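You operate a simulated robot arm through the tools that you are given. There is no shell and no other tool. Be economical: measure what you need, move in short steps, check, and stop when the job is done.

You are at the controls of a simulated two-armed robot. One attempt, no reset.

## Task
Steam the tea named on the press card for the time it says.
Fine: one run; then switch the steamer off, leave pan and dial as they are.

Only the result counts: the job must be done as asked and must still hold three seconds after the hand-in. Knocking over, shifting, dropping, spilling or breaking anything else fails it.

## Robot
Two 7-joint arms with two-finger parallel grippers on one trunk, on a base that drives. Base frame: it is fixed to the floor where the robot stands at the start and does not move with it; the origin is under the middle of the robot, x ahead of it, y to its left, z up; the surface under the hand at the start is at about z = 0.85. Readings come in m, degrees, newtons and seconds.
The left shoulder is at the start at [0.07, 0.13, 1.245], the right one opposite. With the tool pointing down near the work surface each hand reaches from about 0.1 to 0.5 m from the robot's upright axis, wherever it stands, measured 20 degrees to its own side. Places, roughly: green key [0.5, 0.1, 0.9]; press card [0.7, -0.1, 0.9]; red switch [0.5, 0.1, 0.9]; seat of the steamer [0.6, 0.2, 0.9]; steamer dial [0.5, 0, 1]. Payload 1.57 kg a hand.
Tool frame (each hand has its own): the origin (TCP) lies between the finger pads and is the grasp point; the fingertips stand 0.03 m ahead of it; z points along the fingers, y is the line along which they close. The gripper opens to 0.08 m. The fingers are 0.017 m wide and 0.012 m thick; the gripper's body (0.04 by 0.082 m) begins 0.08 m behind the TCP.
Orientation is that of the tool frame in the base frame, as a unit quaternion [x, y, z, w]. With the fingers straight down and closing along the base's y, the tool's x points along the base's -x, its y along +y and its z along -z.

## Interface
- The arms move only by the tool move_arm. It takes "left_motion", "right_motion" or both (then of equal length, played together; a hand with none holds still); each is a list of rows, each an object (a shift or turn left out is 0, a gripper value left out holds the last) with "linear": the shift along the base's x, y, z in units of 500 mm (1.0 is 500 mm), a list of three; "angular": the turn, a rotation vector about the base's x, y, z in units of 120 degrees (1.0 is 120 degrees), a list of three; "gripper": the closure in counts, from 0 (fully open) to 255 (shut). In form: [{"linear": [x, y, z], "angular": [wx, wy, wz], "gripper": gripper}, ...]. A call has 1 to 8 rows; each row is the pose to reach, as a shift and turn from the pose commanded when the call began. A call with a number of a shift or a turn outside -1 to 1 is refused whole. A row lasts 0.2 s, in which the tool goes at most 0.05 m and 8.6 degrees; a call with a longer step from one row to the next is refused whole, and so is a gripper value outside its range. Where a pose cannot be reached the arm comes as near as it can. A force on the tool above 40 N (or 10 N above the force at the start of the call, whichever is more), or a blocked arm, ends the call early, and 0.2 s more pass. Each finger travels about 0.108 m/s and halts on what it meets, pressing with about 40 N; the grip force reading is that of the motor and also rises with nothing between the fingers. The clock runs only during rows and for 0.2 s after the last one: add rows that repeat a pose to give the fingers time. It gives the time, the measured TCP pose, the force on the tool (base axes), the opening and the grip force at its end, in the units of the frame above (readings bear some noise), with the torque about the TCP (base axes, N m) and any sound that the robot's microphone picked up.
- Cameras (640 x 400 px; columns grow to the right, rows downward): "scene" is now at [0.1218, 0.0267, 1.4539]; the picture's right is [0.35, -0.94, 0.00], its down [-0.71, -0.26, -0.66] and it looks along [0.62, 0.23, -0.75] (base axes); focal length 214 px, centre (320, 200). "left" rides on the left gripper at [0.072, 0.007, -0.122] in its tool frame; the picture's right is [-0.09, 1.00, 0.00], its down [-0.84, -0.08, -0.54] and it looks along [-0.54, -0.05, 0.84] (tool axes); focal length 238 px, centre (320, 200). "right" rides on the right gripper at [0.072, -0.007, -0.122] in its tool frame; the picture's right is [0.09, 1.00, 0.00], its down [-0.84, 0.08, -0.54] and it looks along [-0.54, 0.05, 0.84] (tool axes); focal length 238 px, centre (320, 200). There is no depth. A picture from a camera that has moved, and an enlarged one, comes with that camera's place and axes in the base frame and with its lens.
- grab_frame(camera): a new picture of that camera. It takes no simulated time.
- slide_trunk(by): slides the trunk up (or, below 0, down) by that many m; the arms and the scene camera ride with it, the base frame stays. It gives what a move gives, with no picture.
- roll_base(legs): drives the robot by 1 to 6 legs, each [ahead, left, turn to the left] in m, m and degrees, along the robot's own axes; the way and the turn of a leg run together, so that a leg with both is an arc; at most 1.5 m and 180 degrees a leg. The arms and the cameras ride along, it lands a little off, and it stops where it bumps. It gives what a move gives.
- turn_head(pan, tilt): turns the head with the scene camera to pan (to the left, within 86 degrees either way) and tilt (down, from -29 to 69), counted from straight ahead of the robot. It gives what a move gives.
- zoom(camera, box): a new picture of the part [left, top, right, bottom] of that camera's present view, enlarged. It takes no simulated time.
- close_job(): hands the job in; it is judged then, once.

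Go step by step. Nothing tells you exact positions but the pictures and the camera data: compare them with the known pose of the tool, close in by small moves and look again before you grip or let go. The budget is 120 turns and 88 pictures, counting those below and the enlarged ones. Unless the task says otherwise, let go and move clear before handing in, and close with one line.

The tools are called after "Request:" as a command line: name --argument value ..., lists and objects as JSON in quotes. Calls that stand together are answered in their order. move_arm: Moves the arms, as the interface text tells. Its arguments: {"type":"object","properties":{"left_motion":{"type":"array"},"right_motion":{"type":"array"}},"required":[]} The other tools are called the same way: slide_trunk (by) slides the trunk up or down; roll_base (legs) drives the base; turn_head (pan, tilt) turns the head that bears the scene camera; grab_frame (camera) takes a picture; zoom (camera, box) takes an enlarged picture of a part of a camera's view; close_job () hands the job in.

At the start:

```text
time: 0.0
left_tcp_pos: [0.3124, 0.2486, 1.3136]
left_ee_rot: [-0.001, 1.0, 0.0, 0.0]
left_contact_force: [0.7, 0.9, -0.8]
left_wrist_torque: [-0.01, -0.01, 0.0]
left_opening: 0.0798
left_grip_force: 0.0
right_tcp_pos: [0.3239, -0.0585, 1.3176]
right_ee_rot: [-0.001, 1.0, 0.0, 0.002]
right_contact_force: [-0.8, 0.0, 0.1]
right_wrist_torque: [0.0, -0.01, -0.02]
right_opening: 0.0797
right_grip_force: 0.0
trunk travel left (down, up): [-0.882, 0.057]
robot x, y, heading: [-0.0015, -0.0008, 0.0]
head pan, tilt: [20.3, 48.9]
```

scene: 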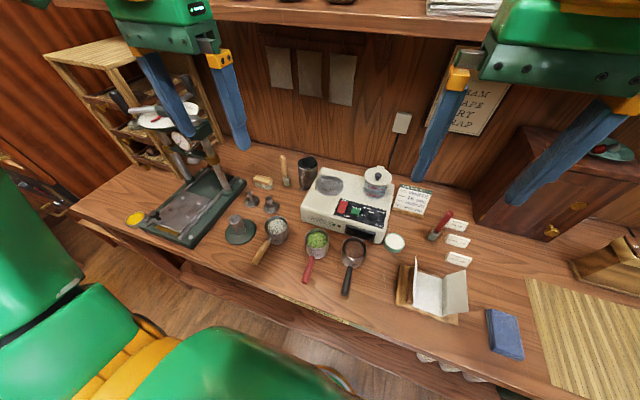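
right: 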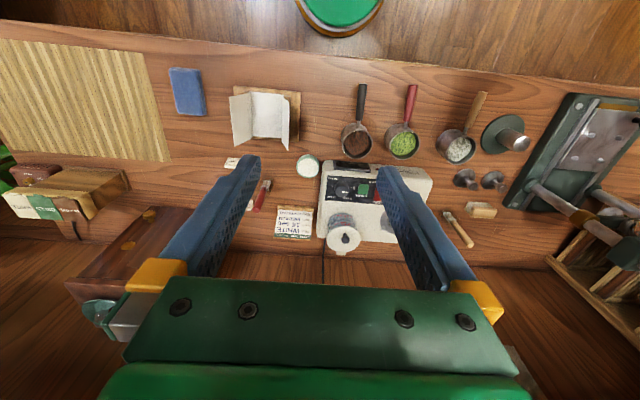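
left: 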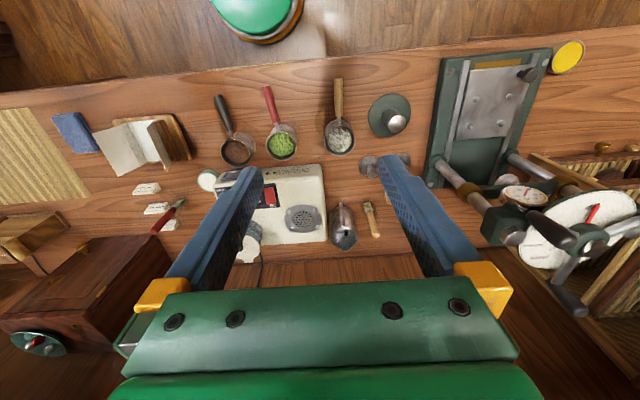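

I see a steamer with panel, three pans (black, red, wood handles) and a press card behind. I zoom on the card, the panel and the labels.

Request:
zoom --camera "scene" --box '[380, 175, 480, 270]'

Request:
zoom --camera "scene" --box '[290, 160, 400, 245]'

Request:
zoom --camera "scene" --box '[210, 200, 390, 310]'

Request:
zoom --camera "scene" --box '[420, 40, 520, 140]'

```text
4.21 times, centred on (430, 222) of scene
camera zoom: at [0.1218, 0.0267, 1.4539], right [0.35, -0.94, 0.0], down [-0.71, -0.26, -0.66], along [0.62, 0.23, -0.75], focal length 903 px, centre (-143, 105)
```

zoom: 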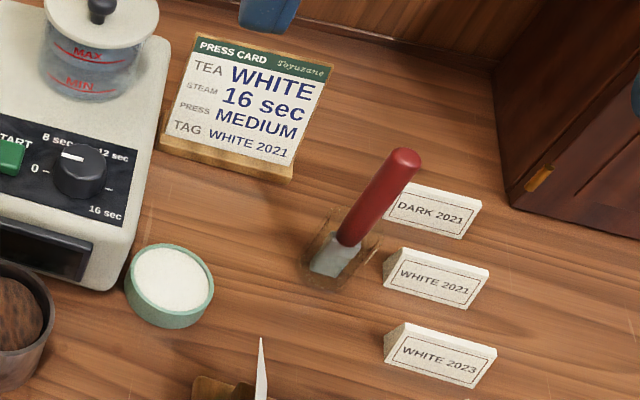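

```text
4.71 times, centred on (345, 202) of scene
camera zoom: at [0.1218, 0.0267, 1.4539], right [0.35, -0.94, 0.0], down [-0.71, -0.26, -0.66], along [0.62, 0.23, -0.75], focal length 1009 px, centre (202, 188)
```

zoom: 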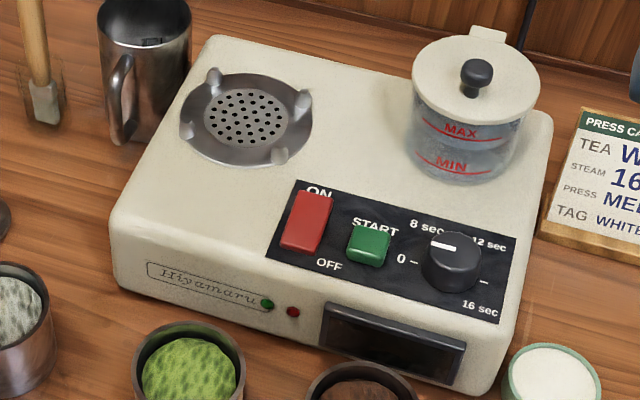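

```text
3.56 times, centred on (300, 255) of scene
camera zoom: at [0.1218, 0.0267, 1.4539], right [0.35, -0.94, 0.0], down [-0.71, -0.26, -0.66], along [0.62, 0.23, -0.75], focal length 763 px, centre (391, 4)
```

zoom: 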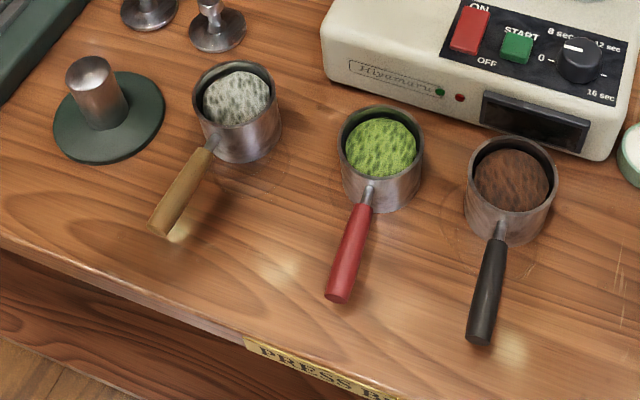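

```text
4.00 times, centred on (470, 90) of scene
camera zoom: at [0.1218, 0.0267, 1.4539], right [0.35, -0.94, 0.0], down [-0.71, -0.26, -0.66], along [0.62, 0.23, -0.75], focal length 858 px, centre (-280, 640)
```

zoom: 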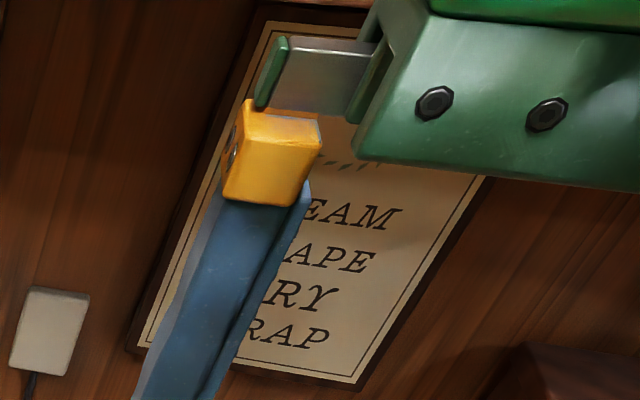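

The card calls for WHITE tea for 16 s, so I need the pale leaf in the wood-handled pan (about [0.42, 0.28]). I bring both hands down for closer looks, the right over the panel and the left over the pan.

Request:
move_arm --right_motion '[{"linear": [0.05, 0.02, -0.06]}, {"linear": [0.1, 0.04, -0.12]}, {"linear": [0.15, 0.06, -0.18]}, {"linear": [0.2, 0.08, -0.24]}, {"linear": [0.25, 0.1, -0.3]}]' --left_motion '[{"linear": [0.02, 0.014, -0.08]}, {"linear": [0.04, 0.028, -0.16]}, {"linear": [0.06, 0.042, -0.24]}, {"linear": [0.08, 0.056, -0.32]}, {"linear": [0.1, 0.07, -0.4]}]'

Request:
grab_frame --camera "right"

Request:
grab_frame --camera "left"

```text
time: 1.2
left_tcp_pos: [0.3611, 0.2844, 1.1132]
left_ee_rot: [0.0, 1.0, 0.0, 0.001]
left_contact_force: [0.2, -0.5, -0.7]
left_wrist_torque: [0.0, 0.01, -0.03]
left_opening: 0.08
left_grip_force: 0.1
right_tcp_pos: [0.4351, -0.0153, 1.158]
right_ee_rot: [-0.001, 1.0, 0.0, 0.0]
right_contact_force: [-0.1, -0.4, -0.2]
right_wrist_torque: [0.0, 0.03, 0.02]
right_opening: 0.0797
right_grip_force: 0.1
right hand out of reach, approached as far as the arm can: row 5
trunk travel left (down, up): [-0.882, 0.057]
robot x, y, heading: [0.0026, -0.0024, -0.1]
head pan, tilt: [20.3, 48.9]
```

```text
80 pictures are left
camera right: at [0.3631, -0.0223, 1.2802], right [-0.09, 1.0, 0.0], down [0.84, 0.08, 0.54], along [0.54, 0.05, -0.84], focal length 238 px, centre (320, 200)
```

right: 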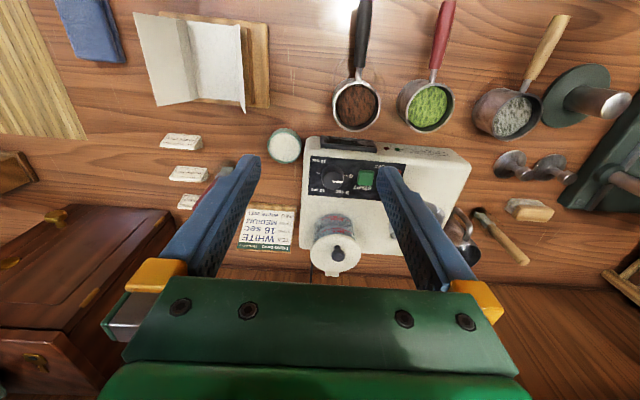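

```text
79 pictures are left
camera left: at [0.2911, 0.2894, 1.2344], right [0.09, 1.0, 0.0], down [0.84, -0.08, 0.54], along [0.54, -0.05, -0.84], focal length 238 px, centre (320, 200)
```

left: 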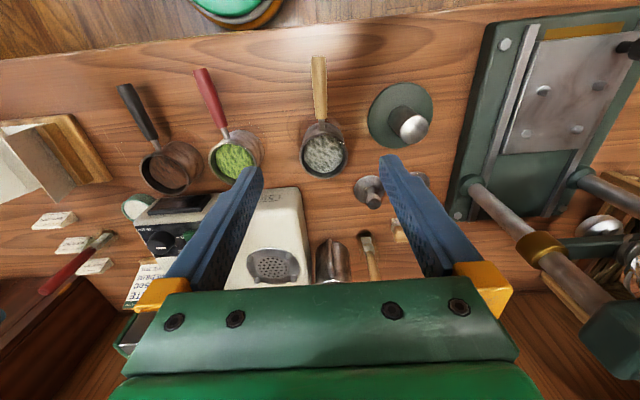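

The right hand meets its reach limit, so I drive the base a little forward.

Request:
roll_base --legs '[[0.12, 0, 0]]'

Request:
zoom --camera "right" --box '[240, 80, 500, 242]'

Request:
grab_frame --camera "scene"

```text
time: 2.5
left_tcp_pos: [0.4478, 0.2789, 1.1128]
left_ee_rot: [0.013, 1.0, 0.0, -0.003]
left_contact_force: [1.5, -0.3, -0.8]
left_wrist_torque: [0.02, 0.03, 0.0]
left_opening: 0.0802
left_grip_force: 0.1
right_tcp_pos: [0.5138, -0.0223, 1.1563]
right_ee_rot: [0.013, 1.0, 0.002, -0.003]
right_contact_force: [0.4, -0.1, -0.3]
right_wrist_torque: [-0.02, 0.1, 0.02]
right_opening: 0.0801
right_grip_force: 0.0
trunk travel left (down, up): [-0.882, 0.057]
robot x, y, heading: [0.076, 0.0051, -1.4]
head pan, tilt: [20.3, 48.9]
stopped in leg 1: the robot was blocked; the commanded pose is now the measured one
```

```text
2.46 times, centred on (370, 161) of right
camera zoom: at [0.4421, -0.0282, 1.2789], right [-0.07, 1.0, 0.0], down [0.84, 0.05, 0.54], along [0.54, 0.04, -0.84], focal length 587 px, centre (197, 296)
```

zoom: 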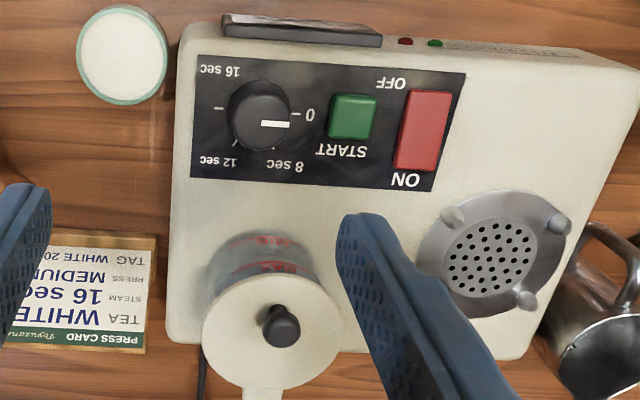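

```text
77 pictures are left
camera scene: at [0.2056, 0.0277, 1.4531], right [0.32, -0.95, 0.0], down [-0.72, -0.24, -0.65], along [0.62, 0.21, -0.76], focal length 214 px, centre (320, 200)
```

scene: 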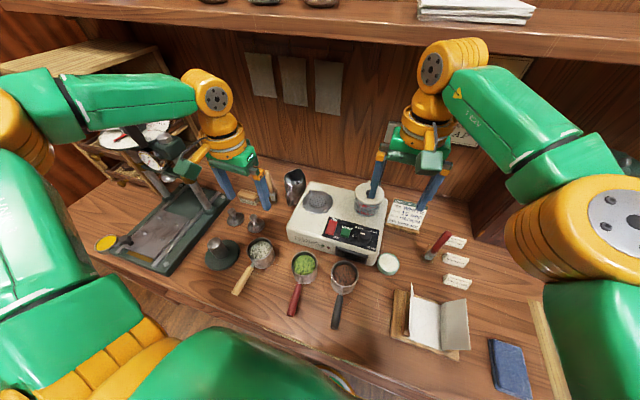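

The dial points at 0; it sits near [0.525, 0.014] with its top at about z = 0.97, and 16 is about half a turn clockwise. I turn the right hand +90° and lower it above the dial so that one grip can cover the whole turn.

Request:
move_arm --right_motion '[{"linear": [0.003, 0.009, -0.025], "angular": [0, 0, 0.07], "gripper": 60}, {"linear": [0.006, 0.018, -0.05], "angular": [0, 0, 0.14]}, {"linear": [0.009, 0.027, -0.075], "angular": [0, 0, 0.21]}, {"linear": [0.012, 0.036, -0.1], "angular": [0, 0, 0.28]}, {"linear": [0.015, 0.045, -0.12], "angular": [0, 0, 0.35]}, {"linear": [0.018, 0.054, -0.14], "angular": [0, 0, 0.42]}, {"linear": [0.021, 0.063, -0.16], "angular": [0, 0, 0.49]}, {"linear": [0.022, 0.072, -0.18], "angular": [0, 0, 0.56]}]'

Request:
move_arm --right_motion '[{"angular": [0, 0, 0.067]}, {"angular": [0, 0, 0.134]}, {"angular": [0, 0, 0.2]}, {"angular": [0, 0, 0.2]}]'

Request:
grab_frame --camera "right"

```text
time: 4.3
left_tcp_pos: [0.4426, 0.279, 1.1143]
left_ee_rot: [0.013, 1.0, 0.0, 0.001]
left_contact_force: [0.8, -0.3, -0.3]
left_wrist_torque: [0.0, 0.05, -0.03]
left_opening: 0.0802
left_grip_force: 0.1
right_tcp_pos: [0.4522, -0.0293, 1.0767]
right_ee_rot: [-0.497, 0.868, -0.001, 0.003]
right_contact_force: [-0.6, 0.4, -0.8]
right_wrist_torque: [-0.03, -0.03, -0.03]
right_opening: 0.0612
right_grip_force: 0.2
right hand out of reach, approached as far as the arm can: row 5, 6, 7, 8
trunk travel left (down, up): [-0.882, 0.057]
robot x, y, heading: [0.0761, 0.0023, -1.4]
head pan, tilt: [20.3, 48.9]
```

```text
time: 5.3
left_tcp_pos: [0.4418, 0.278, 1.1146]
left_ee_rot: [0.012, 1.0, 0.0, 0.001]
left_contact_force: [-0.3, -0.1, -0.2]
left_wrist_torque: [-0.02, -0.05, 0.0]
left_opening: 0.08
left_grip_force: 0.1
right_tcp_pos: [0.4185, -0.0376, 1.0835]
right_ee_rot: [-0.577, 0.815, 0.02, 0.037]
right_contact_force: [-0.7, -0.2, -0.3]
right_wrist_torque: [0.02, -0.01, -0.01]
right_opening: 0.0613
right_grip_force: 0.1
right hand out of reach, approached as far as the arm can: row 1, 2, 3, 4
trunk travel left (down, up): [-0.882, 0.057]
robot x, y, heading: [0.0727, 0.0052, -1.3]
head pan, tilt: [20.3, 48.9]
```

```text
76 pictures are left
camera right: at [0.3957, -0.1165, 1.2001], right [-0.97, 0.24, -0.02], down [0.18, 0.77, 0.61], along [0.16, 0.59, -0.79], focal length 238 px, centre (320, 200)
```

right: 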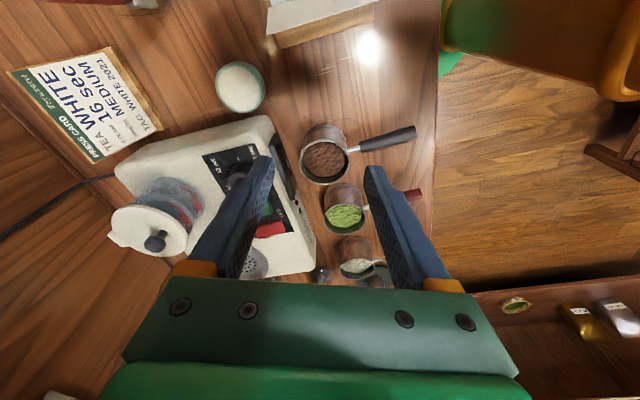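

The +90° twist is beyond the wrist's comfortable range and costs reach. I turn the right hand back and raise it, pull the left hand inward, then shift the base left so the dial falls on the right hand's side.

Request:
move_arm --right_motion '[{"linear": [-0.02, -0.01, 0.02], "angular": [0, 0, -0.07]}, {"linear": [-0.05, -0.02, 0.04], "angular": [0, 0, -0.14]}, {"linear": [-0.08, -0.03, 0.06], "angular": [0, 0, -0.21]}, {"linear": [-0.1, -0.04, 0.08], "angular": [0, 0, -0.28]}, {"linear": [-0.12, -0.05, 0.1], "angular": [0, 0, -0.35]}, {"linear": [-0.14, -0.06, 0.12], "angular": [0, 0, -0.42]}, {"linear": [-0.16, -0.07, 0.14], "angular": [0, 0, -0.49]}, {"linear": [-0.18, -0.08, 0.14], "angular": [0, 0, -0.56]}]' --left_motion '[{"linear": [-0.02, -0.02, 0.02]}, {"linear": [-0.04, -0.04, 0.04]}, {"linear": [-0.06, -0.06, 0.06]}, {"linear": [-0.08, -0.08, 0.06]}, {"linear": [-0.1, -0.1, 0.06]}, {"linear": [-0.12, -0.12, 0.06]}, {"linear": [-0.12, -0.14, 0.06]}, {"linear": [-0.12, -0.16, 0.06]}]'

Request:
roll_base --legs '[[-0.015, 0, 0], [0, 0.13, 1.4]]'

Request:
grab_frame --camera "scene"

```text
time: 7.1
left_tcp_pos: [0.3823, 0.1978, 1.1449]
left_ee_rot: [0.012, 1.0, 0.0, 0.0]
left_contact_force: [-0.1, -0.5, 0.5]
left_wrist_torque: [0.03, 0.03, 0.0]
left_opening: 0.08
left_grip_force: 0.0
right_tcp_pos: [0.3273, -0.0775, 1.1542]
right_ee_rot: [-0.027, 0.999, -0.005, 0.042]
right_contact_force: [0.8, -0.7, -0.5]
right_wrist_torque: [-0.02, 0.03, 0.03]
right_opening: 0.0609
right_grip_force: 0.1
trunk travel left (down, up): [-0.882, 0.057]
robot x, y, heading: [0.0774, 0.0044, -1.5]
head pan, tilt: [20.3, 48.9]
```

```text
time: 8.8
left_tcp_pos: [0.365, 0.3317, 1.1446]
left_ee_rot: [0.003, 1.0, 0.002, 0.001]
left_contact_force: [-0.4, -0.1, 0.4]
left_wrist_torque: [0.01, 0.01, 0.01]
left_opening: 0.0797
left_grip_force: 0.1
right_tcp_pos: [0.3159, 0.057, 1.1545]
right_ee_rot: [-0.039, 0.998, -0.001, 0.042]
right_contact_force: [0.0, -0.2, 0.7]
right_wrist_torque: [-0.01, 0.01, 0.0]
right_opening: 0.0613
right_grip_force: 0.0
trunk travel left (down, up): [-0.882, 0.057]
robot x, y, heading: [0.0609, 0.1377, -0.5]
head pan, tilt: [20.3, 48.9]
```

```text
75 pictures are left
camera scene: at [0.1839, 0.1574, 1.454], right [0.34, -0.94, 0.0], down [-0.71, -0.25, -0.66], along [0.62, 0.23, -0.75], focal length 214 px, centre (320, 200)
```

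scene: 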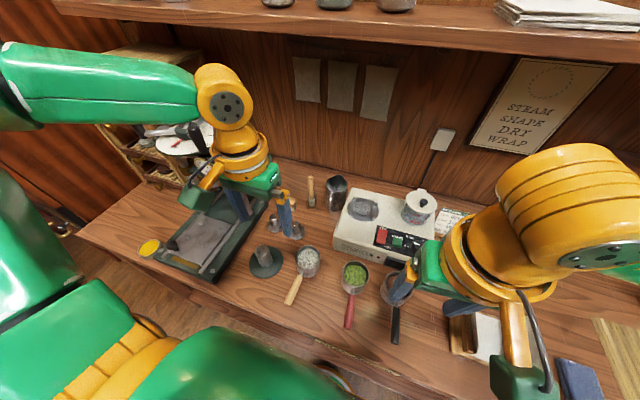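

The base is shifted. Now I take the right hand over the dial at +45°.

Request:
move_arm --right_motion '[{"linear": [0.07, -0.014, -0.02], "angular": [0, 0.007, 0.057]}, {"linear": [0.14, -0.029, -0.04], "angular": [0, 0.014, 0.113]}, {"linear": [0.21, -0.043, -0.06], "angular": [0, 0.02, 0.17]}, {"linear": [0.28, -0.057, -0.09], "angular": [0, 0.027, 0.227]}, {"linear": [0.35, -0.072, -0.14], "angular": [0, 0.034, 0.283]}, {"linear": [0.418, -0.086, -0.19], "angular": [0, 0.04, 0.34]}, {"linear": [0.418, -0.086, -0.19], "angular": [0, 0.04, 0.34]}]'

Request:
grab_frame --camera "right"

```text
time: 10.4
left_tcp_pos: [0.3647, 0.3362, 1.144]
left_ee_rot: [0.003, 1.0, 0.0, 0.001]
left_contact_force: [0.0, 0.1, -0.1]
left_wrist_torque: [0.0, -0.02, -0.03]
left_opening: 0.0797
left_grip_force: 0.1
right_tcp_pos: [0.4904, 0.0241, 1.0846]
right_ee_rot: [-0.329, 0.944, 0.01, 0.007]
right_contact_force: [0.8, -0.7, -0.7]
right_wrist_torque: [0.02, -0.01, 0.0]
right_opening: 0.0612
right_grip_force: 0.1
right hand out of reach, approached as far as the arm can: row 6, 7
trunk travel left (down, up): [-0.882, 0.057]
robot x, y, heading: [0.0625, 0.1314, -0.4]
head pan, tilt: [20.3, 48.9]
```

```text
74 pictures are left
camera right: at [0.4379, -0.029, 1.2054], right [-0.69, 0.72, 0.01], down [0.6, 0.57, 0.56], along [0.4, 0.39, -0.83], focal length 238 px, centre (320, 200)
```

right: 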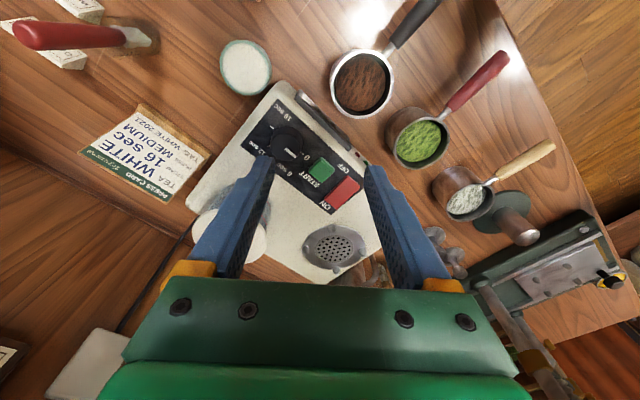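

Reach is limited at this height, and lower under the shoulder reaches further, so I raise the trunk and try again.

Request:
slide_trunk --by 0.055

Request:
roll_base --legs '[[0.012, 0, 0]]'

```text
time: 11.3
left_tcp_pos: [0.3656, 0.3361, 1.199]
left_ee_rot: [0.003, 1.0, 0.001, 0.001]
left_contact_force: [0.6, -0.8, -0.3]
left_wrist_torque: [-0.02, 0.0, 0.02]
left_opening: 0.08
left_grip_force: 0.0
right_tcp_pos: [0.4917, 0.0238, 1.14]
right_ee_rot: [-0.329, 0.944, 0.01, 0.006]
right_contact_force: [0.0, -1.2, -0.6]
right_wrist_torque: [0.01, 0.02, -0.03]
right_opening: 0.0611
right_grip_force: 0.2
trunk travel left (down, up): [-0.938, 0.002]
robot x, y, heading: [0.0594, 0.1363, -0.5]
head pan, tilt: [20.3, 48.9]
```

```text
time: 12.1
left_tcp_pos: [0.3754, 0.3367, 1.1998]
left_ee_rot: [0.002, 1.0, 0.0, 0.002]
left_contact_force: [0.2, 0.3, -0.8]
left_wrist_torque: [0.05, -0.03, 0.0]
left_opening: 0.0802
left_grip_force: 0.1
right_tcp_pos: [0.5014, 0.0236, 1.1395]
right_ee_rot: [-0.33, 0.944, 0.009, 0.007]
right_contact_force: [-0.7, -0.1, -0.4]
right_wrist_torque: [-0.01, -0.02, -0.05]
right_opening: 0.0612
right_grip_force: 0.0
trunk travel left (down, up): [-0.938, 0.002]
robot x, y, heading: [0.0757, 0.1381, -0.3]
head pan, tilt: [20.3, 48.9]
```

Request:
move_arm --right_motion '[{"linear": [0, 0, -0.06]}, {"linear": [0, 0, -0.12]}, {"linear": [0, 0, -0.12]}]'

Request:
grab_frame --camera "right"

```text
time: 12.9
left_tcp_pos: [0.3761, 0.337, 1.2004]
left_ee_rot: [0.002, 1.0, 0.001, 0.001]
left_contact_force: [-1.3, -0.2, -0.1]
left_wrist_torque: [0.03, -0.06, 0.0]
left_opening: 0.0798
left_grip_force: 0.0
right_tcp_pos: [0.5029, 0.0229, 1.0811]
right_ee_rot: [-0.328, 0.944, 0.011, 0.006]
right_contact_force: [0.6, 0.6, -0.2]
right_wrist_torque: [-0.02, 0.03, 0.0]
right_opening: 0.0612
right_grip_force: 0.0
trunk travel left (down, up): [-0.938, 0.002]
robot x, y, heading: [0.0738, 0.135, -0.3]
head pan, tilt: [20.3, 48.9]
```

```text
73 pictures are left
camera right: at [0.4497, -0.0292, 1.2013], right [-0.69, 0.72, 0.01], down [0.6, 0.57, 0.56], along [0.4, 0.39, -0.83], focal length 238 px, centre (320, 200)
```

right: 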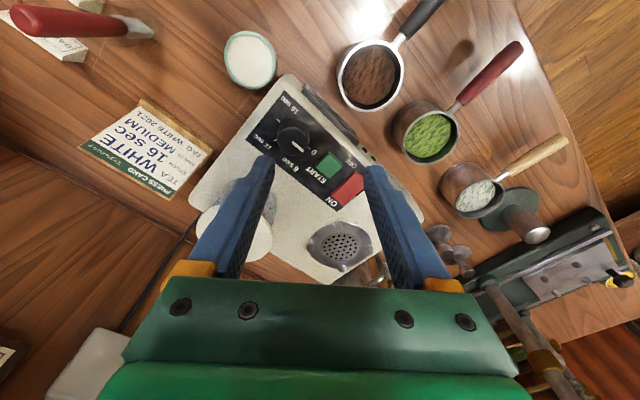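

Request:
move_arm --right_motion '[{"linear": [0.022, -0.012, -0.05], "gripper": 80}, {"linear": [0.044, -0.024, -0.11]}, {"linear": [0.044, -0.024, -0.11]}]'

Request:
grab_frame --camera "right"

```text
time: 13.7
left_tcp_pos: [0.3778, 0.3356, 1.1987]
left_ee_rot: [0.003, 1.0, -0.001, 0.0]
left_contact_force: [0.4, 0.3, 0.4]
left_wrist_torque: [0.01, -0.02, 0.02]
left_opening: 0.08
left_grip_force: 0.0
right_tcp_pos: [0.5064, 0.0215, 1.0716]
right_ee_rot: [-0.329, 0.944, 0.01, 0.005]
right_contact_force: [-0.3, 0.5, 0.2]
right_wrist_torque: [-0.03, 0.02, 0.0]
right_opening: 0.055
right_grip_force: 0.1
right hand out of reach, approached as far as the arm can: row 1, 2, 3
trunk travel left (down, up): [-0.938, 0.002]
robot x, y, heading: [0.0722, 0.1348, -0.1]
head pan, tilt: [20.3, 48.9]
```

```text
72 pictures are left
camera right: at [0.4544, -0.0307, 1.1929], right [-0.69, 0.72, 0.01], down [0.61, 0.57, 0.56], along [0.4, 0.39, -0.83], focal length 238 px, centre (320, 200)
```

right: 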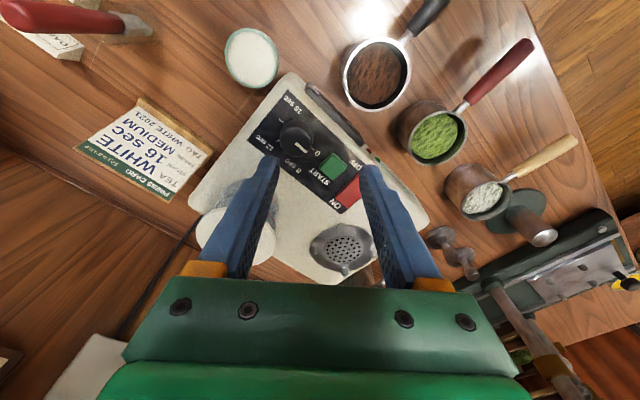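

The reach may be limited by the wrist twist, so I try the same target with the hand turned the other way.

Request:
move_arm --right_motion '[{"angular": [0, 0, -0.07]}, {"angular": [0, 0, -0.14]}, {"angular": [0, 0, -0.21]}, {"angular": [0, 0, -0.28]}, {"angular": [0, 0, -0.35]}, {"angular": [0, 0, -0.42]}, {"angular": [0, 0, -0.49]}, {"angular": [0, 0, -0.56]}]'

Request:
grab_frame --camera "right"

Request:
grab_frame --camera "scene"

```text
time: 15.5
left_tcp_pos: [0.3769, 0.3362, 1.1991]
left_ee_rot: [0.002, 1.0, 0.0, 0.001]
left_contact_force: [-0.9, -0.6, 0.4]
left_wrist_torque: [-0.01, -0.04, 0.01]
left_opening: 0.0801
left_grip_force: 0.1
right_tcp_pos: [0.5062, 0.0197, 1.0708]
right_ee_rot: [0.25, 0.968, 0.005, 0.011]
right_contact_force: [-0.6, -0.5, 0.7]
right_wrist_torque: [0.02, 0.0, 0.0]
right_opening: 0.055
right_grip_force: 0.0
trunk travel left (down, up): [-0.938, 0.002]
robot x, y, heading: [0.076, 0.1351, -0.1]
head pan, tilt: [20.3, 48.9]
```

```text
71 pictures are left
camera right: at [0.4383, 0.0481, 1.1922], right [0.4, 0.92, 0.01], down [0.76, -0.34, 0.56], along [0.52, -0.21, -0.83], focal length 238 px, centre (320, 200)
```

right: 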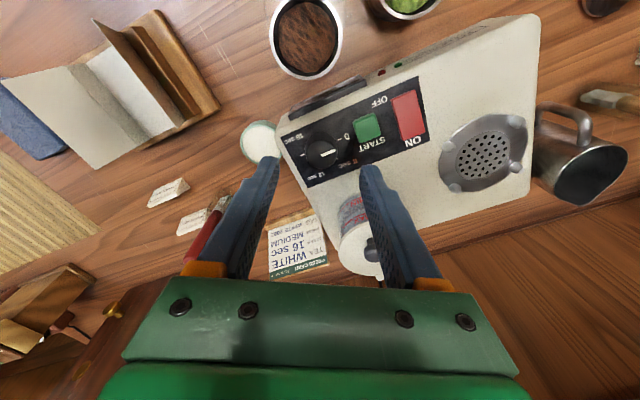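

```text
70 pictures are left
camera scene: at [0.1961, 0.1622, 1.5089], right [0.34, -0.94, 0.0], down [-0.71, -0.26, -0.66], along [0.62, 0.22, -0.75], focal length 214 px, centre (320, 200)
```

scene: 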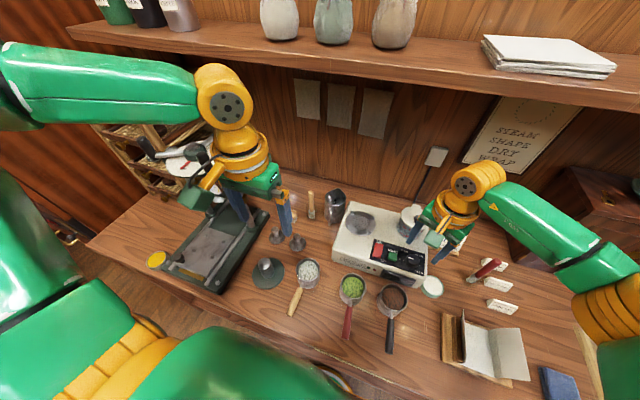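

No reach complaint at -29°, and the arm looks much less stretched. I try approaching the dial from here.

Request:
move_arm --right_motion '[{"linear": [0.02, -0.012, -0.02]}, {"linear": [0.038, -0.022, -0.08]}, {"linear": [0.038, -0.022, -0.08]}]'

Request:
grab_frame --camera "right"

```text
time: 16.3
left_tcp_pos: [0.3773, 0.3359, 1.1993]
left_ee_rot: [0.003, 1.0, 0.001, 0.0]
left_contact_force: [-0.3, 0.3, -0.3]
left_wrist_torque: [0.01, 0.0, 0.0]
left_opening: 0.0801
left_grip_force: 0.0
right_tcp_pos: [0.5274, 0.0081, 1.0291]
right_ee_rot: [0.249, 0.968, 0.005, 0.009]
right_contact_force: [-0.7, 0.4, 0.6]
right_wrist_torque: [0.01, -0.05, 0.01]
right_opening: 0.0548
right_grip_force: 0.1
trunk travel left (down, up): [-0.938, 0.002]
robot x, y, heading: [0.0759, 0.1371, -0.4]
head pan, tilt: [20.3, 48.9]
```

```text
69 pictures are left
camera right: at [0.4576, 0.0372, 1.1506], right [0.4, 0.92, 0.01], down [0.76, -0.34, 0.56], along [0.52, -0.21, -0.83], focal length 238 px, centre (320, 200)
```

right: 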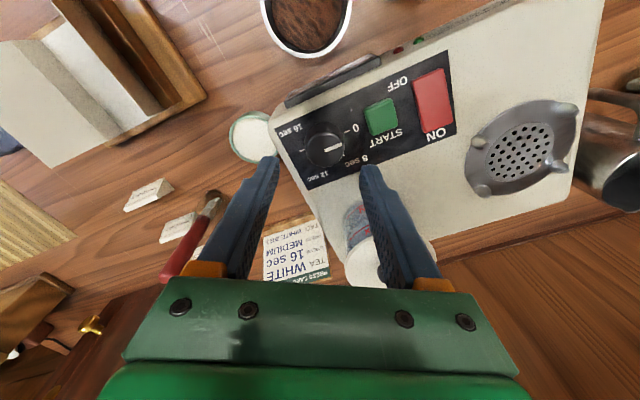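

Request:
move_arm --right_motion '[{"linear": [0.002, 0.01, -0.03], "gripper": 90}, {"linear": [0.002, 0.01, -0.06]}, {"linear": [0.002, 0.01, -0.06]}]'

Request:
zoom --camera "right" --box '[220, 60, 460, 210]'

```text
time: 17.1
left_tcp_pos: [0.3778, 0.3356, 1.1996]
left_ee_rot: [0.002, 1.0, 0.0, 0.0]
left_contact_force: [-0.3, -0.6, 0.3]
left_wrist_torque: [0.01, 0.04, 0.03]
left_opening: 0.0799
left_grip_force: 0.0
right_tcp_pos: [0.5268, 0.0114, 0.9996]
right_ee_rot: [0.248, 0.969, 0.006, 0.01]
right_contact_force: [1.2, -0.8, 0.2]
right_wrist_torque: [0.02, 0.0, -0.03]
right_opening: 0.0519
right_grip_force: 0.0
trunk travel left (down, up): [-0.938, 0.002]
robot x, y, heading: [0.0759, 0.133, -0.4]
head pan, tilt: [20.3, 48.9]
```

```text
2.67 times, centred on (340, 135) of right
camera zoom: at [0.4578, 0.0413, 1.1219], right [0.4, 0.92, 0.01], down [0.76, -0.34, 0.56], along [0.52, -0.21, -0.83], focal length 636 px, centre (267, 373)
```

zoom: 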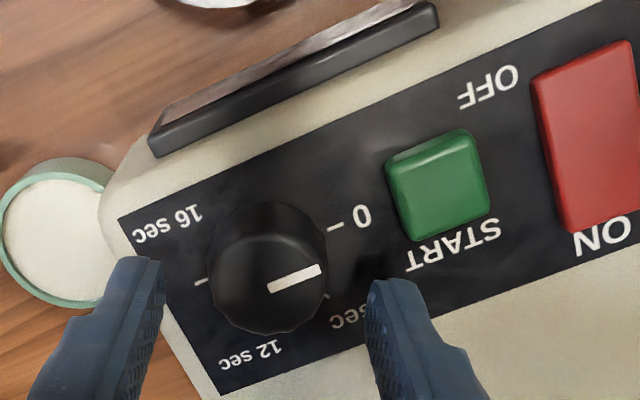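

The fingers straddle the knob. I lower about 15 mm and close.

Request:
move_arm --right_motion '[{"linear": [-0.002, 0.004, -0.03], "gripper": 90}, {"linear": [-0.002, 0.004, -0.03], "gripper": 255}, {"linear": [-0.002, 0.004, -0.03], "gripper": 255}]'

Request:
zoom --camera "right" --box '[220, 60, 460, 210]'

```text
time: 17.9
left_tcp_pos: [0.3761, 0.3341, 1.2008]
left_ee_rot: [0.003, 1.0, 0.002, 0.001]
left_contact_force: [-0.2, 0.8, -0.9]
left_wrist_torque: [0.01, -0.01, 0.04]
left_opening: 0.0799
left_grip_force: 0.1
right_tcp_pos: [0.5257, 0.0145, 0.9872]
right_ee_rot: [0.249, 0.968, 0.006, 0.012]
right_contact_force: [-2.0, -3.2, 0.7]
right_wrist_torque: [-0.15, -0.52, -0.01]
right_opening: 0.0321
right_grip_force: 40.9
trunk travel left (down, up): [-0.938, 0.002]
robot x, y, heading: [0.0731, 0.1339, -0.5]
head pan, tilt: [20.3, 48.9]
```

```text
2.67 times, centred on (340, 135) of right
camera zoom: at [0.457, 0.0426, 1.1073], right [0.4, 0.92, 0.01], down [0.76, -0.34, 0.56], along [0.52, -0.21, -0.83], focal length 636 px, centre (267, 373)
```

zoom: 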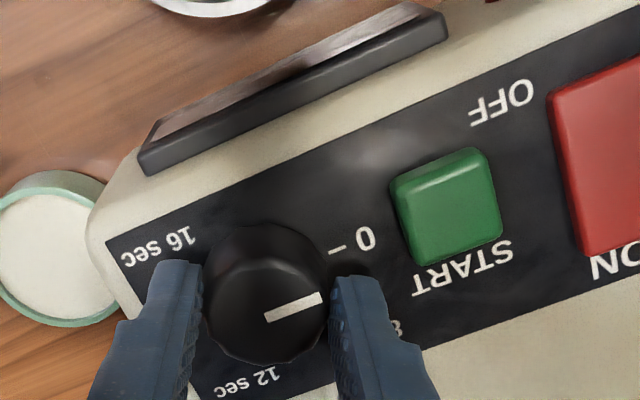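

Gripped cleanly at 32 mm. Now I turn clockwise.

Request:
move_arm --right_motion '[{"angular": [0, 0, -0.067]}, {"angular": [0, 0, -0.134]}, {"angular": [0, 0, -0.2]}, {"angular": [0, 0, -0.267]}, {"angular": [0, 0, -0.333]}, {"angular": [0, 0, -0.4]}, {"angular": [0, 0, -0.467]}, {"angular": [0, 0, -0.533]}]'

Request:
zoom --camera "right" --box '[220, 60, 460, 210]'

```text
time: 19.7
left_tcp_pos: [0.3808, 0.3379, 1.1997]
left_ee_rot: [0.002, 1.0, 0.0, -0.001]
left_contact_force: [-0.1, 0.1, -0.3]
left_wrist_torque: [-0.03, -0.02, -0.02]
left_opening: 0.08
left_grip_force: 0.1
right_tcp_pos: [0.5303, 0.0169, 0.9868]
right_ee_rot: [0.724, 0.689, -0.001, 0.013]
right_contact_force: [23.6, -1.4, 32.5]
right_wrist_torque: [0.32, -1.05, 0.11]
right_opening: 0.0323
right_grip_force: 40.8
trunk travel left (down, up): [-0.938, 0.002]
robot x, y, heading: [0.0777, 0.135, -0.3]
head pan, tilt: [20.3, 48.9]
```

```text
2.67 times, centred on (340, 135) of right
camera zoom: at [0.5249, 0.0917, 1.1073], right [1.0, 0.04, 0.02], down [0.03, -0.83, 0.56], along [0.04, -0.56, -0.83], focal length 636 px, centre (267, 373)
```

zoom: 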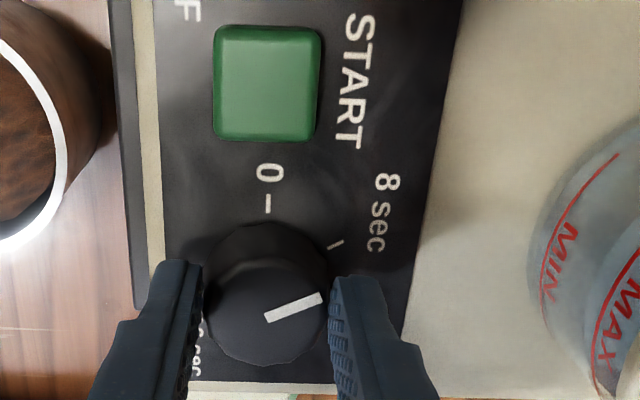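

The knob moved to about 8, but forces have built up, so I open the fingers to relieve them before going on.

Request:
move_arm --right_motion '[{"gripper": 110}, {"linear": [0, 0, 0.03], "gripper": 100}, {"linear": [0, 0, 0.06], "gripper": 90}]'

Request:
zoom --camera "right" --box '[180, 40, 500, 240]'

Request:
zoom --camera "scene" --box '[310, 190, 450, 290]'

```text
time: 20.5
left_tcp_pos: [0.3778, 0.3365, 1.1993]
left_ee_rot: [0.002, 1.0, 0.0, 0.0]
left_contact_force: [-0.2, 0.2, 0.5]
left_wrist_torque: [-0.04, 0.01, -0.01]
left_opening: 0.0801
left_grip_force: 0.0
right_tcp_pos: [0.525, 0.0142, 1.0155]
right_ee_rot: [0.724, 0.69, -0.001, 0.011]
right_contact_force: [-0.1, -0.9, -0.2]
right_wrist_torque: [-0.02, 0.0, 0.0]
right_opening: 0.052
right_grip_force: 0.1
trunk travel left (down, up): [-0.938, 0.002]
robot x, y, heading: [0.0752, 0.1347, -0.3]
head pan, tilt: [20.3, 48.9]
```

```text
2.00 times, centred on (340, 140) of right
camera zoom: at [0.5204, 0.0904, 1.1365], right [1.0, 0.04, 0.01], down [0.03, -0.83, 0.56], along [0.04, -0.56, -0.83], focal length 477 px, centre (280, 320)
```

zoom: 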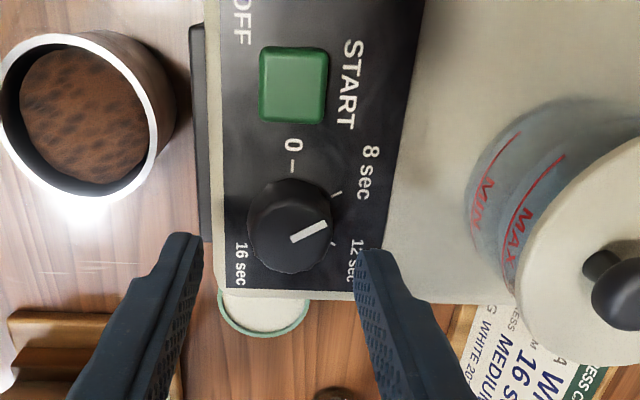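

```text
4.00 times, centred on (380, 240) of scene
camera zoom: at [0.1962, 0.1624, 1.5088], right [0.34, -0.94, 0.0], down [-0.71, -0.26, -0.66], along [0.62, 0.22, -0.75], focal length 858 px, centre (80, 40)
```

zoom: 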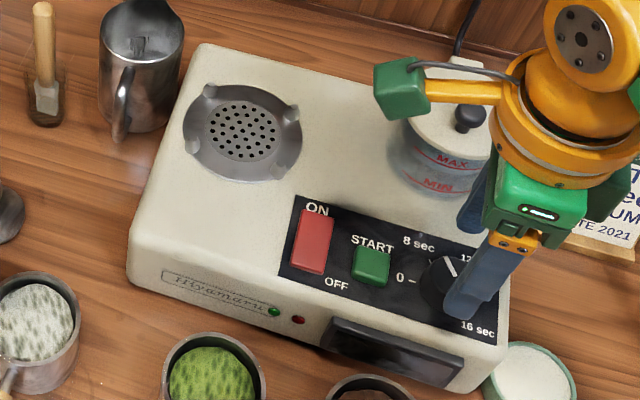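

The dial sits at about 64°, just at 8, and needs roughly 116° more. I test how far the wrist turns the same way before regripping.

Request:
move_arm --right_motion '[{"linear": [0.008, 0.005, 0.04], "angular": [0, 0, -0.067]}, {"linear": [0.008, 0.005, 0.04], "angular": [0, 0, -0.134]}, {"linear": [0.008, 0.005, 0.04], "angular": [0, 0, -0.2]}, {"linear": [0.008, 0.005, 0.04], "angular": [0, 0, -0.267]}, {"linear": [0.008, 0.005, 0.04], "angular": [0, 0, -0.333]}, {"linear": [0.008, 0.005, 0.04], "angular": [0, 0, -0.4]}, {"linear": [0.008, 0.005, 0.04], "angular": [0, 0, -0.467]}, {"linear": [0.008, 0.005, 0.04], "angular": [0, 0, -0.5]}]'

```text
time: 22.3
left_tcp_pos: [0.3776, 0.3358, 1.2003]
left_ee_rot: [0.002, 1.0, -0.001, 0.0]
left_contact_force: [-0.3, -0.4, -0.4]
left_wrist_torque: [-0.04, -0.02, 0.01]
left_opening: 0.0798
left_grip_force: 0.1
right_tcp_pos: [0.5301, 0.0185, 1.0363]
right_ee_rot: [0.972, 0.235, -0.007, 0.01]
right_contact_force: [-0.4, 0.1, 0.0]
right_wrist_torque: [0.01, 0.02, -0.02]
right_opening: 0.052
right_grip_force: 0.1
trunk travel left (down, up): [-0.938, 0.002]
robot x, y, heading: [0.0771, 0.1388, -0.4]
head pan, tilt: [20.3, 48.9]
```

-153° is reachable. I rotate back by about 116°, then regrip and make the whole turn.

Request:
move_arm --right_motion '[{"angular": [0, 0, 0.07]}, {"angular": [0, 0, 0.14]}, {"angular": [0, 0, 0.21]}, {"angular": [0, 0, 0.28]}, {"angular": [0, 0, 0.35]}, {"angular": [0, 0, 0.42]}, {"angular": [0, 0, 0.49]}, {"angular": [0, 0, 0.56]}]'

Request:
move_arm --right_motion '[{"angular": [0, 0, 0.07]}, {"angular": [0, 0, 0.14]}, {"angular": [0, 0, 0.21]}, {"angular": [0, 0, 0.28]}, {"linear": [0, 0, -0.03], "angular": [0, 0, 0.35]}, {"linear": [0, 0, -0.06], "angular": [0, 0, 0.415]}, {"linear": [0, 0, -0.07], "angular": [0, 0, 0.415]}]'

Request:
zoom --camera "right" --box '[220, 60, 460, 210]'

```text
time: 24.1
left_tcp_pos: [0.3776, 0.3359, 1.199]
left_ee_rot: [0.003, 1.0, 0.0, 0.001]
left_contact_force: [1.4, -1.0, 0.1]
left_wrist_torque: [-0.02, 0.02, 0.01]
left_opening: 0.0799
left_grip_force: 0.0
right_tcp_pos: [0.5292, 0.0182, 1.0362]
right_ee_rot: [0.678, 0.735, -0.001, 0.012]
right_contact_force: [-0.4, 0.1, -0.3]
right_wrist_torque: [0.01, -0.03, 0.0]
right_opening: 0.0518
right_grip_force: 0.1
trunk travel left (down, up): [-0.938, 0.002]
robot x, y, heading: [0.0744, 0.1371, -0.2]
head pan, tilt: [20.3, 48.9]
```

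```text
time: 25.7
left_tcp_pos: [0.3775, 0.3355, 1.1997]
left_ee_rot: [0.003, 1.0, 0.0, 0.001]
left_contact_force: [0.5, -0.1, -0.9]
left_wrist_torque: [0.03, -0.01, -0.03]
left_opening: 0.08
left_grip_force: 0.1
right_tcp_pos: [0.5302, 0.0196, 1.0008]
right_ee_rot: [0.305, 0.952, 0.004, 0.012]
right_contact_force: [0.0, 0.6, -0.1]
right_wrist_torque: [0.0, -0.03, 0.04]
right_opening: 0.0521
right_grip_force: 0.1
trunk travel left (down, up): [-0.938, 0.002]
robot x, y, heading: [0.0771, 0.1394, -0.5]
head pan, tilt: [20.3, 48.9]
```

```text
2.67 times, centred on (340, 135) of right
camera zoom: at [0.465, 0.0552, 1.1216], right [0.5, 0.86, 0.01], down [0.71, -0.43, 0.56], along [0.49, -0.27, -0.83], focal length 636 px, centre (267, 373)
```

zoom: 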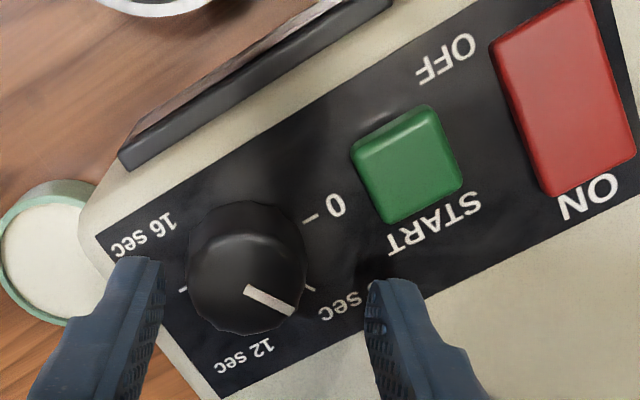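

Request:
move_arm --right_motion '[{"linear": [-0.003, -0.009, 0]}, {"linear": [-0.003, -0.009, -0.028], "gripper": 90}, {"linear": [-0.003, -0.009, -0.028], "gripper": 255}, {"linear": [-0.003, -0.009, -0.028], "gripper": 255}]'

Request:
zoom --camera "right" --box '[220, 60, 460, 210]'

```text
time: 26.7
left_tcp_pos: [0.3769, 0.3344, 1.1995]
left_ee_rot: [0.003, 1.0, 0.0, 0.001]
left_contact_force: [0.8, 0.0, 0.1]
left_wrist_torque: [0.04, 0.0, 0.01]
left_opening: 0.0798
left_grip_force: 0.0
right_tcp_pos: [0.5288, 0.0139, 0.9865]
right_ee_rot: [0.307, 0.952, 0.004, 0.012]
right_contact_force: [-1.2, -2.8, 1.4]
right_wrist_torque: [-0.12, -0.26, 0.04]
right_opening: 0.0322
right_grip_force: 40.7
trunk travel left (down, up): [-0.938, 0.002]
robot x, y, heading: [0.0731, 0.1354, -0.3]
head pan, tilt: [20.3, 48.9]
```

```text
2.67 times, centred on (340, 135) of right
camera zoom: at [0.4633, 0.0497, 1.1077], right [0.51, 0.86, 0.01], down [0.71, -0.43, 0.56], along [0.49, -0.27, -0.83], focal length 636 px, centre (267, 373)
```

zoom: 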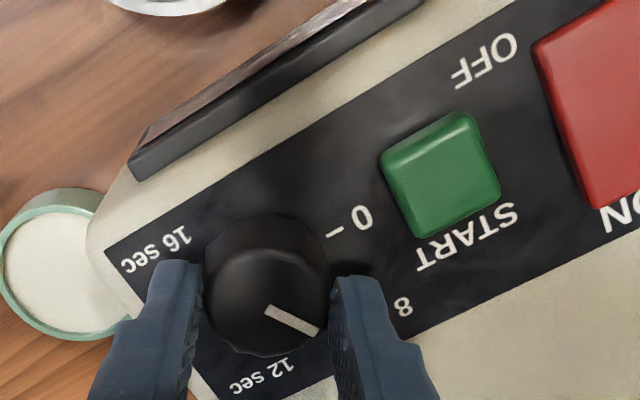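

Request:
move_arm --right_motion '[{"angular": [0, 0, -0.07]}, {"angular": [0, 0, -0.14]}, {"angular": [0, 0, -0.21]}, {"angular": [0, 0, -0.28]}, {"angular": [0, 0, -0.35]}, {"angular": [0, 0, -0.42]}]'

Request:
zoom --camera "right" --box '[220, 60, 460, 210]'

```text
time: 28.1
left_tcp_pos: [0.3785, 0.3363, 1.1988]
left_ee_rot: [0.003, 1.0, 0.0, 0.0]
left_contact_force: [0.4, -1.0, 0.9]
left_wrist_torque: [0.0, 0.0, 0.02]
left_opening: 0.0798
left_grip_force: 0.1
right_tcp_pos: [0.5293, 0.0139, 0.9868]
right_ee_rot: [0.684, 0.729, 0.0, 0.012]
right_contact_force: [4.8, -0.2, 3.1]
right_wrist_torque: [-0.21, -0.1, 0.01]
right_opening: 0.0326
right_grip_force: 40.8
trunk travel left (down, up): [-0.938, 0.002]
robot x, y, heading: [0.0737, 0.135, -0.3]
head pan, tilt: [20.3, 48.9]
```

```text
2.67 times, centred on (340, 135) of right
camera zoom: at [0.5165, 0.0879, 1.1077], right [0.99, 0.16, 0.01], down [0.12, -0.82, 0.56], along [0.1, -0.55, -0.83], focal length 636 px, centre (267, 373)
```

zoom: 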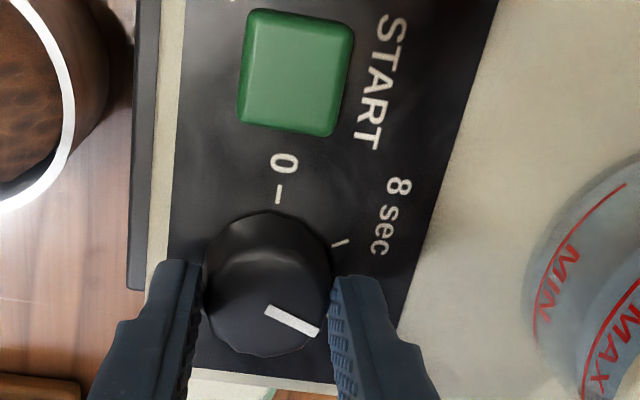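

Forces are low this time, and the dial is at about 115°. I continue by 65° to reach 16.

Request:
move_arm --right_motion '[{"angular": [0, 0, -0.068]}, {"angular": [0, 0, -0.136]}, {"angular": [0, 0, -0.204]}, {"angular": [0, 0, -0.272]}, {"angular": [0, 0, -0.34]}, {"angular": [0, 0, -0.408]}, {"angular": [0, 0, -0.476]}, {"angular": [0, 0, -0.544]}]'

Request:
zoom --camera "right" --box '[220, 60, 460, 210]'

```text
time: 29.9
left_tcp_pos: [0.3807, 0.3372, 1.1992]
left_ee_rot: [0.002, 1.0, 0.0, -0.001]
left_contact_force: [0.6, 0.4, 0.0]
left_wrist_torque: [0.02, 0.0, -0.01]
left_opening: 0.0798
left_grip_force: 0.1
right_tcp_pos: [0.5308, 0.0137, 0.9863]
right_ee_rot: [0.969, 0.245, -0.007, 0.009]
right_contact_force: [17.8, -1.2, 20.9]
right_wrist_torque: [-0.06, -0.88, -0.02]
right_opening: 0.0327
right_grip_force: 40.3
trunk travel left (down, up): [-0.938, 0.002]
robot x, y, heading: [0.0779, 0.1354, -0.3]
head pan, tilt: [20.3, 48.9]
```

```text
2.67 times, centred on (340, 135) of right
camera zoom: at [0.5927, 0.0569, 1.1077], right [0.55, -0.83, 0.01], down [-0.69, -0.45, 0.56], along [-0.46, -0.32, -0.83], focal length 636 px, centre (267, 373)
```

zoom: 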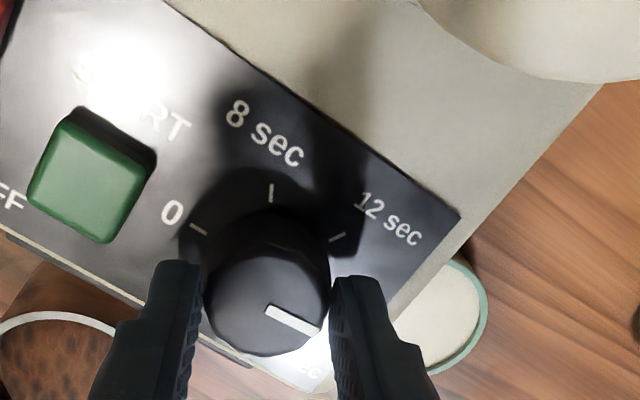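

Request:
move_arm --right_motion '[{"gripper": 110}, {"linear": [0, 0, 0.03], "gripper": 80}, {"linear": [0, 0, 0.1], "gripper": 60}, {"linear": [0, 0, 0.16], "gripper": 60}]'

Request:
zoom --camera "right" --box '[220, 60, 460, 210]'

```text
time: 30.9
left_tcp_pos: [0.3765, 0.335, 1.2001]
left_ee_rot: [0.001, 1.0, 0.0, 0.001]
left_contact_force: [-0.8, -0.3, 0.0]
left_wrist_torque: [-0.01, -0.02, 0.02]
left_opening: 0.0799
left_grip_force: 0.0
right_tcp_pos: [0.5287, 0.0122, 1.0688]
right_ee_rot: [0.969, 0.247, -0.006, 0.01]
right_contact_force: [0.2, 0.7, 0.4]
right_wrist_torque: [-0.02, 0.0, 0.01]
right_opening: 0.0612
right_grip_force: 0.0
trunk travel left (down, up): [-0.938, 0.002]
robot x, y, heading: [0.0767, 0.1378, -0.2]
head pan, tilt: [20.3, 48.9]
```

```text
2.67 times, centred on (340, 135) of right
camera zoom: at [0.5892, 0.0552, 1.1896], right [0.56, -0.83, 0.01], down [-0.69, -0.46, 0.56], along [-0.46, -0.32, -0.83], focal length 636 px, centre (267, 373)
```

zoom: 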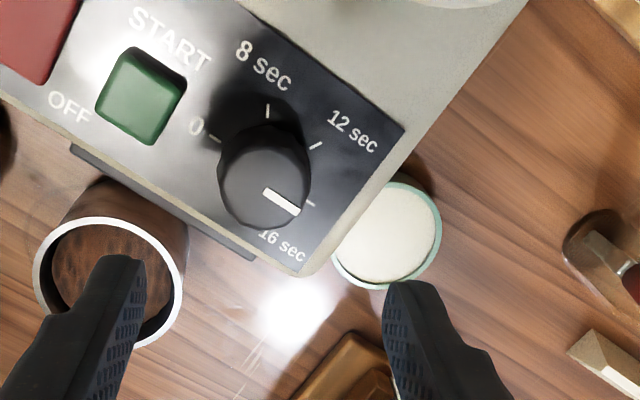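

The dial reads 16 exactly. I move the right hand clear and bring the left hand over the white-tea pan's handle.

Request:
move_arm --right_motion '[{"linear": [0, -0.06, 0.03], "gripper": 60}, {"linear": [-0.02, -0.12, 0.06]}, {"linear": [-0.04, -0.18, 0.1]}, {"linear": [-0.06, -0.24, 0.1]}, {"linear": [-0.06, -0.24, 0.1]}]' --left_motion '[{"linear": [-0.01, -0.024, -0.08]}, {"linear": [-0.02, -0.048, -0.16]}, {"linear": [-0.03, -0.07, -0.24]}, {"linear": [-0.044, -0.094, -0.3]}, {"linear": [-0.044, -0.094, -0.3]}]'

Request:
grab_frame --camera "left"

Request:
zoom --camera "scene" --box '[240, 190, 440, 340]'

```text
time: 32.1
left_tcp_pos: [0.3585, 0.2889, 1.0504]
left_ee_rot: [0.003, 1.0, 0.0, 0.001]
left_contact_force: [1.0, -0.7, 0.4]
left_wrist_torque: [-0.01, -0.01, 0.01]
left_opening: 0.0801
left_grip_force: 0.1
right_tcp_pos: [0.4975, -0.106, 1.1187]
right_ee_rot: [0.969, 0.247, -0.008, 0.01]
right_contact_force: [-0.5, -1.4, -0.1]
right_wrist_torque: [-0.01, 0.01, -0.01]
right_opening: 0.0614
right_grip_force: 0.0
trunk travel left (down, up): [-0.938, 0.002]
robot x, y, heading: [0.0719, 0.1384, -0.4]
head pan, tilt: [20.3, 48.9]
```

```text
58 pictures are left
camera left: at [0.2864, 0.2948, 1.1714], right [0.1, 1.0, 0.0], down [0.84, -0.08, 0.54], along [0.54, -0.05, -0.84], focal length 238 px, centre (320, 200)
```

left: 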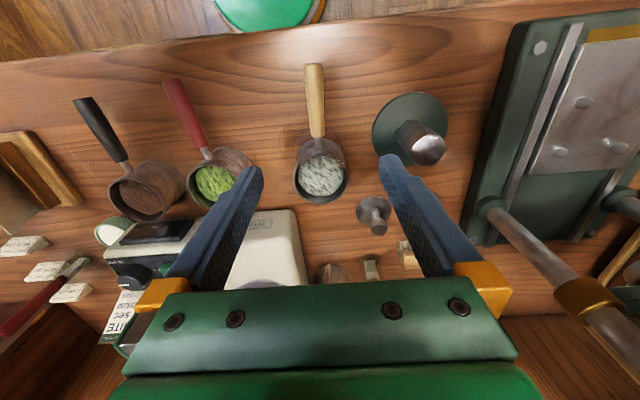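

```text
2.67 times, centred on (340, 265) of scene
camera zoom: at [0.1961, 0.1621, 1.5089], right [0.34, -0.94, 0.0], down [-0.71, -0.26, -0.66], along [0.62, 0.22, -0.75], focal length 572 px, centre (267, 27)
```

zoom: 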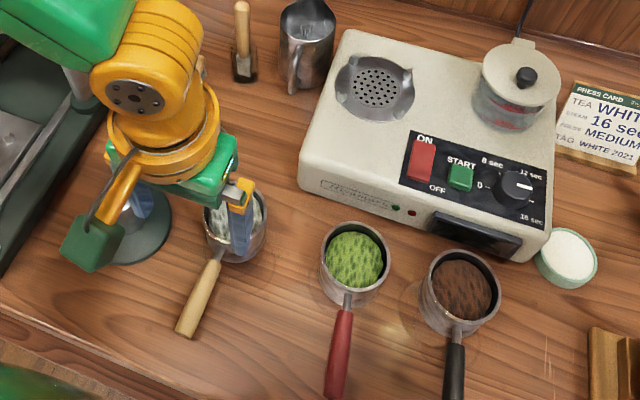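

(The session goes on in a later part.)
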